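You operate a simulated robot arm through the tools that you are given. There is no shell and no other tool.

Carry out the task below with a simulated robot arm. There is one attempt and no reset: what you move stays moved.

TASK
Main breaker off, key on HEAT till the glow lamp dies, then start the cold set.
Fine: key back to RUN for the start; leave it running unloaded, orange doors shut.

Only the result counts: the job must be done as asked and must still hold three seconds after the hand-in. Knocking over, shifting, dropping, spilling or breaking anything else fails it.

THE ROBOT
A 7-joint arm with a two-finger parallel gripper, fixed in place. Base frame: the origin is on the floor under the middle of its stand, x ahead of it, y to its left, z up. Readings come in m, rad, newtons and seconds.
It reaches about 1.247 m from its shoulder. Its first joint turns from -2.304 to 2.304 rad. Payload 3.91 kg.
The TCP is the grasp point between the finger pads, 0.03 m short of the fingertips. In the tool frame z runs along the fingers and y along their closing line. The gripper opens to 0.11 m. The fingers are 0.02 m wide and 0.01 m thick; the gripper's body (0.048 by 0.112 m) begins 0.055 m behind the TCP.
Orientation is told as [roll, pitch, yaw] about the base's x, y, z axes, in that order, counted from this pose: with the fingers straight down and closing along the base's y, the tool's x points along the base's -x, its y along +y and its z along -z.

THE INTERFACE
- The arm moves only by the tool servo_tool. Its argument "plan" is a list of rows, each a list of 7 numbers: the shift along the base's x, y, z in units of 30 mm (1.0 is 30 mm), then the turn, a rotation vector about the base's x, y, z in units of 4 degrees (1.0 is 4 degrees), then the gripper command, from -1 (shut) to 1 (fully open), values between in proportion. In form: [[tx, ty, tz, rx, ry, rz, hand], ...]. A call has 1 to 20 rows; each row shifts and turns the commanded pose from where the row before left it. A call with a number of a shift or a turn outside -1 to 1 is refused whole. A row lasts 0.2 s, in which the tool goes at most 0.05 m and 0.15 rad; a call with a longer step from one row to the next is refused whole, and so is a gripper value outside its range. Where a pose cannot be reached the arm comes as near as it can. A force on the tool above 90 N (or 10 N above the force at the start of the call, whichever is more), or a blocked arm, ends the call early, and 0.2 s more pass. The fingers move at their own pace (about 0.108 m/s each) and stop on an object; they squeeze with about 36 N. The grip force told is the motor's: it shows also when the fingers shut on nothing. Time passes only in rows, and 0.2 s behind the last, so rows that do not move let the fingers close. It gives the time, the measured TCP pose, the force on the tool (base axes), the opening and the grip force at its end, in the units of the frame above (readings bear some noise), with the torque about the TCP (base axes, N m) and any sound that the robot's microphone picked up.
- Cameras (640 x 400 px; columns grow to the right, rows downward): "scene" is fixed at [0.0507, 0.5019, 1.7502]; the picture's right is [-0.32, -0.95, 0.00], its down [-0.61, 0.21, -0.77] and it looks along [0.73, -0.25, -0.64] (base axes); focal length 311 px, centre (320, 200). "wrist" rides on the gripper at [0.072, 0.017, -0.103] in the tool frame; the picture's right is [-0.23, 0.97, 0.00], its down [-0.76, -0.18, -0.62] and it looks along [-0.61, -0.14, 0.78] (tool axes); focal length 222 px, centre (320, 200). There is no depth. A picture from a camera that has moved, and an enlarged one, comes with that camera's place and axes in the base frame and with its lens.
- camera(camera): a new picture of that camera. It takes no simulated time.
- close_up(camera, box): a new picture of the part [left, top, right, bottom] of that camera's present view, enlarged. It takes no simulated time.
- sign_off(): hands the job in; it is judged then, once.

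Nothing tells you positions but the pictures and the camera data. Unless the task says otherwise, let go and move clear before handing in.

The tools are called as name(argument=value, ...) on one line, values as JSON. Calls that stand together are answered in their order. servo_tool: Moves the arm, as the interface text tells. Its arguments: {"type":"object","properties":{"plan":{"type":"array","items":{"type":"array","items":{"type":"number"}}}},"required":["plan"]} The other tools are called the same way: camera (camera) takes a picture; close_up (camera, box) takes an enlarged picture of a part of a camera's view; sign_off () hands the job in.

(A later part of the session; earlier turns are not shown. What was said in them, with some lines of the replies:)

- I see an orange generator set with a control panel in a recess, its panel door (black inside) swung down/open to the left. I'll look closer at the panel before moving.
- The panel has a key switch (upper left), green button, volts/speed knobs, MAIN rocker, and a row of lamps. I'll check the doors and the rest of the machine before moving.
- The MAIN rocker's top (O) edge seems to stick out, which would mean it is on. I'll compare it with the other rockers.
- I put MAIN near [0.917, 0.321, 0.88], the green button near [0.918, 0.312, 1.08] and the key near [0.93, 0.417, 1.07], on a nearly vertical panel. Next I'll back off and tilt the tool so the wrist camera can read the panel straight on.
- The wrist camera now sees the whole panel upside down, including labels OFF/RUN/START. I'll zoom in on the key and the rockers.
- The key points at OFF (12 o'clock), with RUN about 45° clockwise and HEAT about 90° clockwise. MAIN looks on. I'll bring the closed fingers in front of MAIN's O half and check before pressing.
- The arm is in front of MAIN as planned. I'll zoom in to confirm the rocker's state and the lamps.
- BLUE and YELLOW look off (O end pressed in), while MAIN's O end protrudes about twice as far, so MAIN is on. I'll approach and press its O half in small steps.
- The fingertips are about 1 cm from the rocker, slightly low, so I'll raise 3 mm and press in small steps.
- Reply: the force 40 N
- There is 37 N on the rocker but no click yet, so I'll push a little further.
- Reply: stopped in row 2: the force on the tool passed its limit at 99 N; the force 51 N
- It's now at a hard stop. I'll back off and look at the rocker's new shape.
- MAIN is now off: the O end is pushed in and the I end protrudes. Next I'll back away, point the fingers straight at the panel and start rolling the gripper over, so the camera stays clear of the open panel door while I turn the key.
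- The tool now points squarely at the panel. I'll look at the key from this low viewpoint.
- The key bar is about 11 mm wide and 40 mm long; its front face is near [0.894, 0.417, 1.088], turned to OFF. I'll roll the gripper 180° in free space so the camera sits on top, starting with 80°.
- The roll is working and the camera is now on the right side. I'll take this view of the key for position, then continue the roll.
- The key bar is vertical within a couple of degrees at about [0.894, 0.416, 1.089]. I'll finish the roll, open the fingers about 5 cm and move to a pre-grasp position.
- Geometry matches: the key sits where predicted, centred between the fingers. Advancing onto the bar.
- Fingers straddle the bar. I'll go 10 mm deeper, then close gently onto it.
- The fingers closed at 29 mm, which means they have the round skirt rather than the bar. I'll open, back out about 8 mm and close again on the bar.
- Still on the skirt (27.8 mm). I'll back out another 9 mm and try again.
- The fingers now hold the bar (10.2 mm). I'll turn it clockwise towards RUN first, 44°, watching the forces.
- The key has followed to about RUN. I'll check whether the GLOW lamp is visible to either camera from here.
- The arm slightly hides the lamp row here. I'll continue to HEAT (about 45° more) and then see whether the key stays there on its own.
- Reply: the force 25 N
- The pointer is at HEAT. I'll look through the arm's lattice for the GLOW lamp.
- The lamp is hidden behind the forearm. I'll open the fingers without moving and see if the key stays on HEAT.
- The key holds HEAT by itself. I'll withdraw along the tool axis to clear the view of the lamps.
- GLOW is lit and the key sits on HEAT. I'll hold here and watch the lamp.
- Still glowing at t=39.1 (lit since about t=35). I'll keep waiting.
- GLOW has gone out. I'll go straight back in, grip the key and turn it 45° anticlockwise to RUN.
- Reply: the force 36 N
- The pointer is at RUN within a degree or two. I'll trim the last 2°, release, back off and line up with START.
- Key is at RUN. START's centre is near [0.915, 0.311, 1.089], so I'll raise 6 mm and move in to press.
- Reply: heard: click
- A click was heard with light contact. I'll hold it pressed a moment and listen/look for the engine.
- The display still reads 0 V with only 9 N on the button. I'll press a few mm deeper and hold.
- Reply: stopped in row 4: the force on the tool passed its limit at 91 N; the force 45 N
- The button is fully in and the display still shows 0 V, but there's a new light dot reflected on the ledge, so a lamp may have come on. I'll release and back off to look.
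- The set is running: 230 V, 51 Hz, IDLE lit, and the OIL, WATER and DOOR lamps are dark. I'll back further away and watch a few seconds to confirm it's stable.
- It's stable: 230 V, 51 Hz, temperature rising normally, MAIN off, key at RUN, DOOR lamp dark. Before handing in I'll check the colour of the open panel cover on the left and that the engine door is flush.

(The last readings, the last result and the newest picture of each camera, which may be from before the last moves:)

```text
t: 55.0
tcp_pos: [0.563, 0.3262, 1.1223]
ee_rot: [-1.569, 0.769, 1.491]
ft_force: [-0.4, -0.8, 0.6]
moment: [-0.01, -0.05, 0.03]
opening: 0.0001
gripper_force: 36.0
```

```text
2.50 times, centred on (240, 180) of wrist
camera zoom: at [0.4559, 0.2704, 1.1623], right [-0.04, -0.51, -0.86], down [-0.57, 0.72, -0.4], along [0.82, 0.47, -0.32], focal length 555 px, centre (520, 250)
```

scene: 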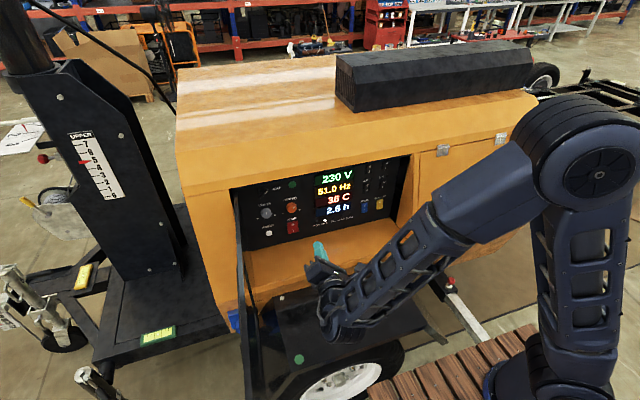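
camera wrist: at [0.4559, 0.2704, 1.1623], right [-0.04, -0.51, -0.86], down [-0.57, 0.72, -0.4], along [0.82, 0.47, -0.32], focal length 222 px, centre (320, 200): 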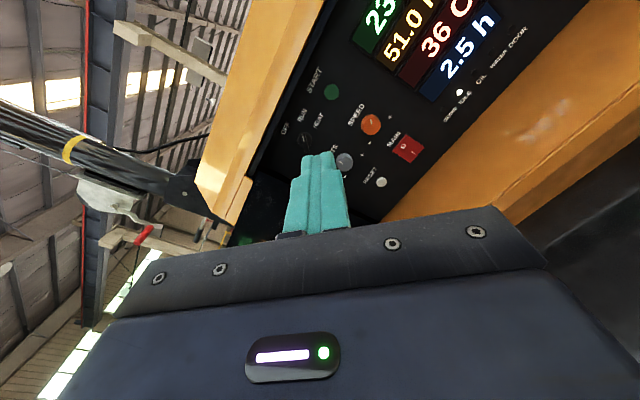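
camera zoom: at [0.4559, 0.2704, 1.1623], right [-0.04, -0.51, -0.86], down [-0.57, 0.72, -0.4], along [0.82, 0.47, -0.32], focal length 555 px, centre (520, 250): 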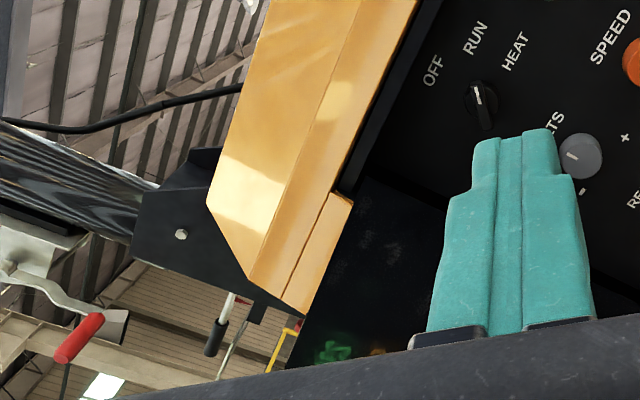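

The open cover is a black slab (not an orange door), and the orange engine door's outline is flush with the DOOR lamp dark. I'll do one last check of the L-circuit indicators and a few more seconds of running.

servo_tool(plan=[[0, 0, 0, 0, 0, 0, -1], [0, 0, 0, 0, 0, 0, -1], [0, 0, 0, 0, 0, 0, -1], [0, 0, 0, 0, 0, 0, -1], [0, 0, 0, 0, 0, 0, -1], [0, 0, 0, 0, 0, 0, -1], [0, 0, 0, 0, 0, 0, -1], [0, 0, 0, 0, 0, 0, -1], [0, 0, 0, 0, 0, 0, -1], [0, 0, 0, 0, 0, 0, -1], [0, 0, 0, 0, 0, 0, -1], [0, 0, 0, 0, 0, 0, -1], [0, 0, 0, 0, 0, 0, -1], [0, 0, 0, 0, 0, 0, -1], [0, 0, 0, 0, 0, 0, -1]])

close_up(camera="scene", box=[230, 150, 410, 260])

close_up(camera="scene", box=[355, 155, 400, 220])

close_up(camera="scene", box=[295, 205, 355, 240])

```text
t: 58.2
tcp_pos: [0.5627, 0.3264, 1.123]
ee_rot: [-1.571, 0.77, 1.491]
ft_force: [-0.6, 0.1, -0.1]
moment: [0.0, -0.02, 0.01]
opening: 0.0
gripper_force: 36.3
```

```text
3.56 times, centred on (320, 205) of scene
camera zoom: at [0.0507, 0.5019, 1.7502], right [-0.32, -0.95, 0.0], down [-0.61, 0.21, -0.77], along [0.73, -0.25, -0.64], focal length 1105 px, centre (320, 182)
```

zoom: 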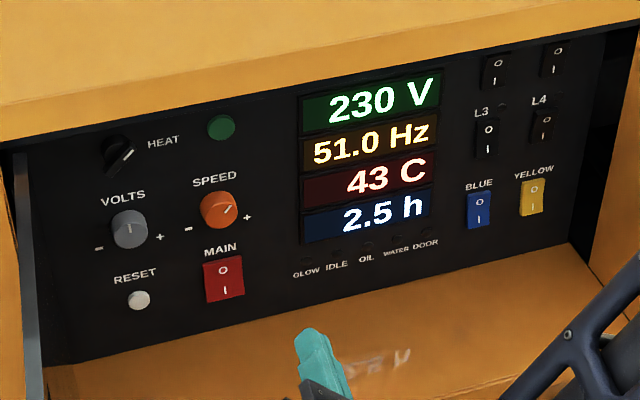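

```text
6.15 times, centred on (378, 188) of scene
camera zoom: at [0.0507, 0.5019, 1.7502], right [-0.32, -0.95, 0.0], down [-0.61, 0.21, -0.77], along [0.73, -0.25, -0.64], focal length 1913 px, centre (-34, 277)
```

zoom: 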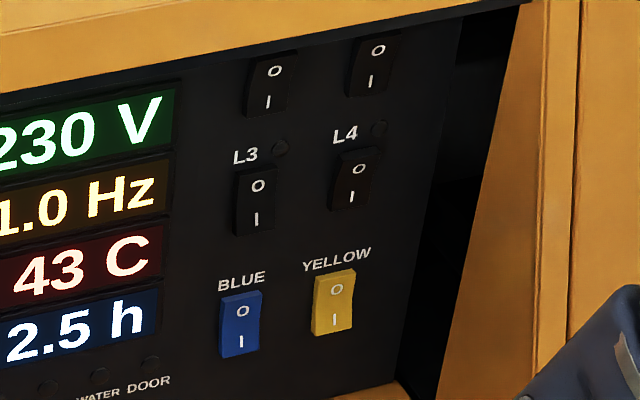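

```text
10.67 times, centred on (325, 222) of scene
camera zoom: at [0.0507, 0.5019, 1.7502], right [-0.32, -0.95, 0.0], down [-0.61, 0.21, -0.77], along [0.73, -0.25, -0.64], focal length 3316 px, centre (267, -40)
```

zoom: 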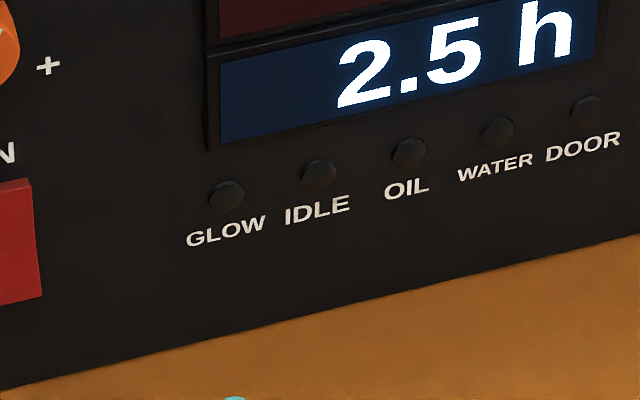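

The set runs steadily at 230 V and 51 Hz. The warm-up IDLE lamp has cleared by itself, all fault lamps and load indicators are dark, MAIN is off, the key is at RUN and the arm is clear. I'm handing in.

sign_off()

```text
The job is handed in.
```

The set is started and was running unloaded at hand-in, with the display at 230 V and 51.0 Hz.

- **Main breaker:** I switched it off before touching the key. I left all the other breakers as I found them.
- **Heat:** I held the key on HEAT until the glow lamp went out, about 5 seconds, then turned it back to RUN.
- **Start:** One press of START got it running. The idle lamp came on during warm-up and went out by itself.
- **State at hand-in:** The engine was at 43 C and rising, and no load or fault lamps were lit. The arm was clear of the panel.
- **Doors:** The orange engine door looked shut from the start, I never touched it, and the DOOR lamp stayed dark while the engine ran. I couldn't see the far side of the machine. The control panel cover is still open. I left it that way because it looks black rather than orange.
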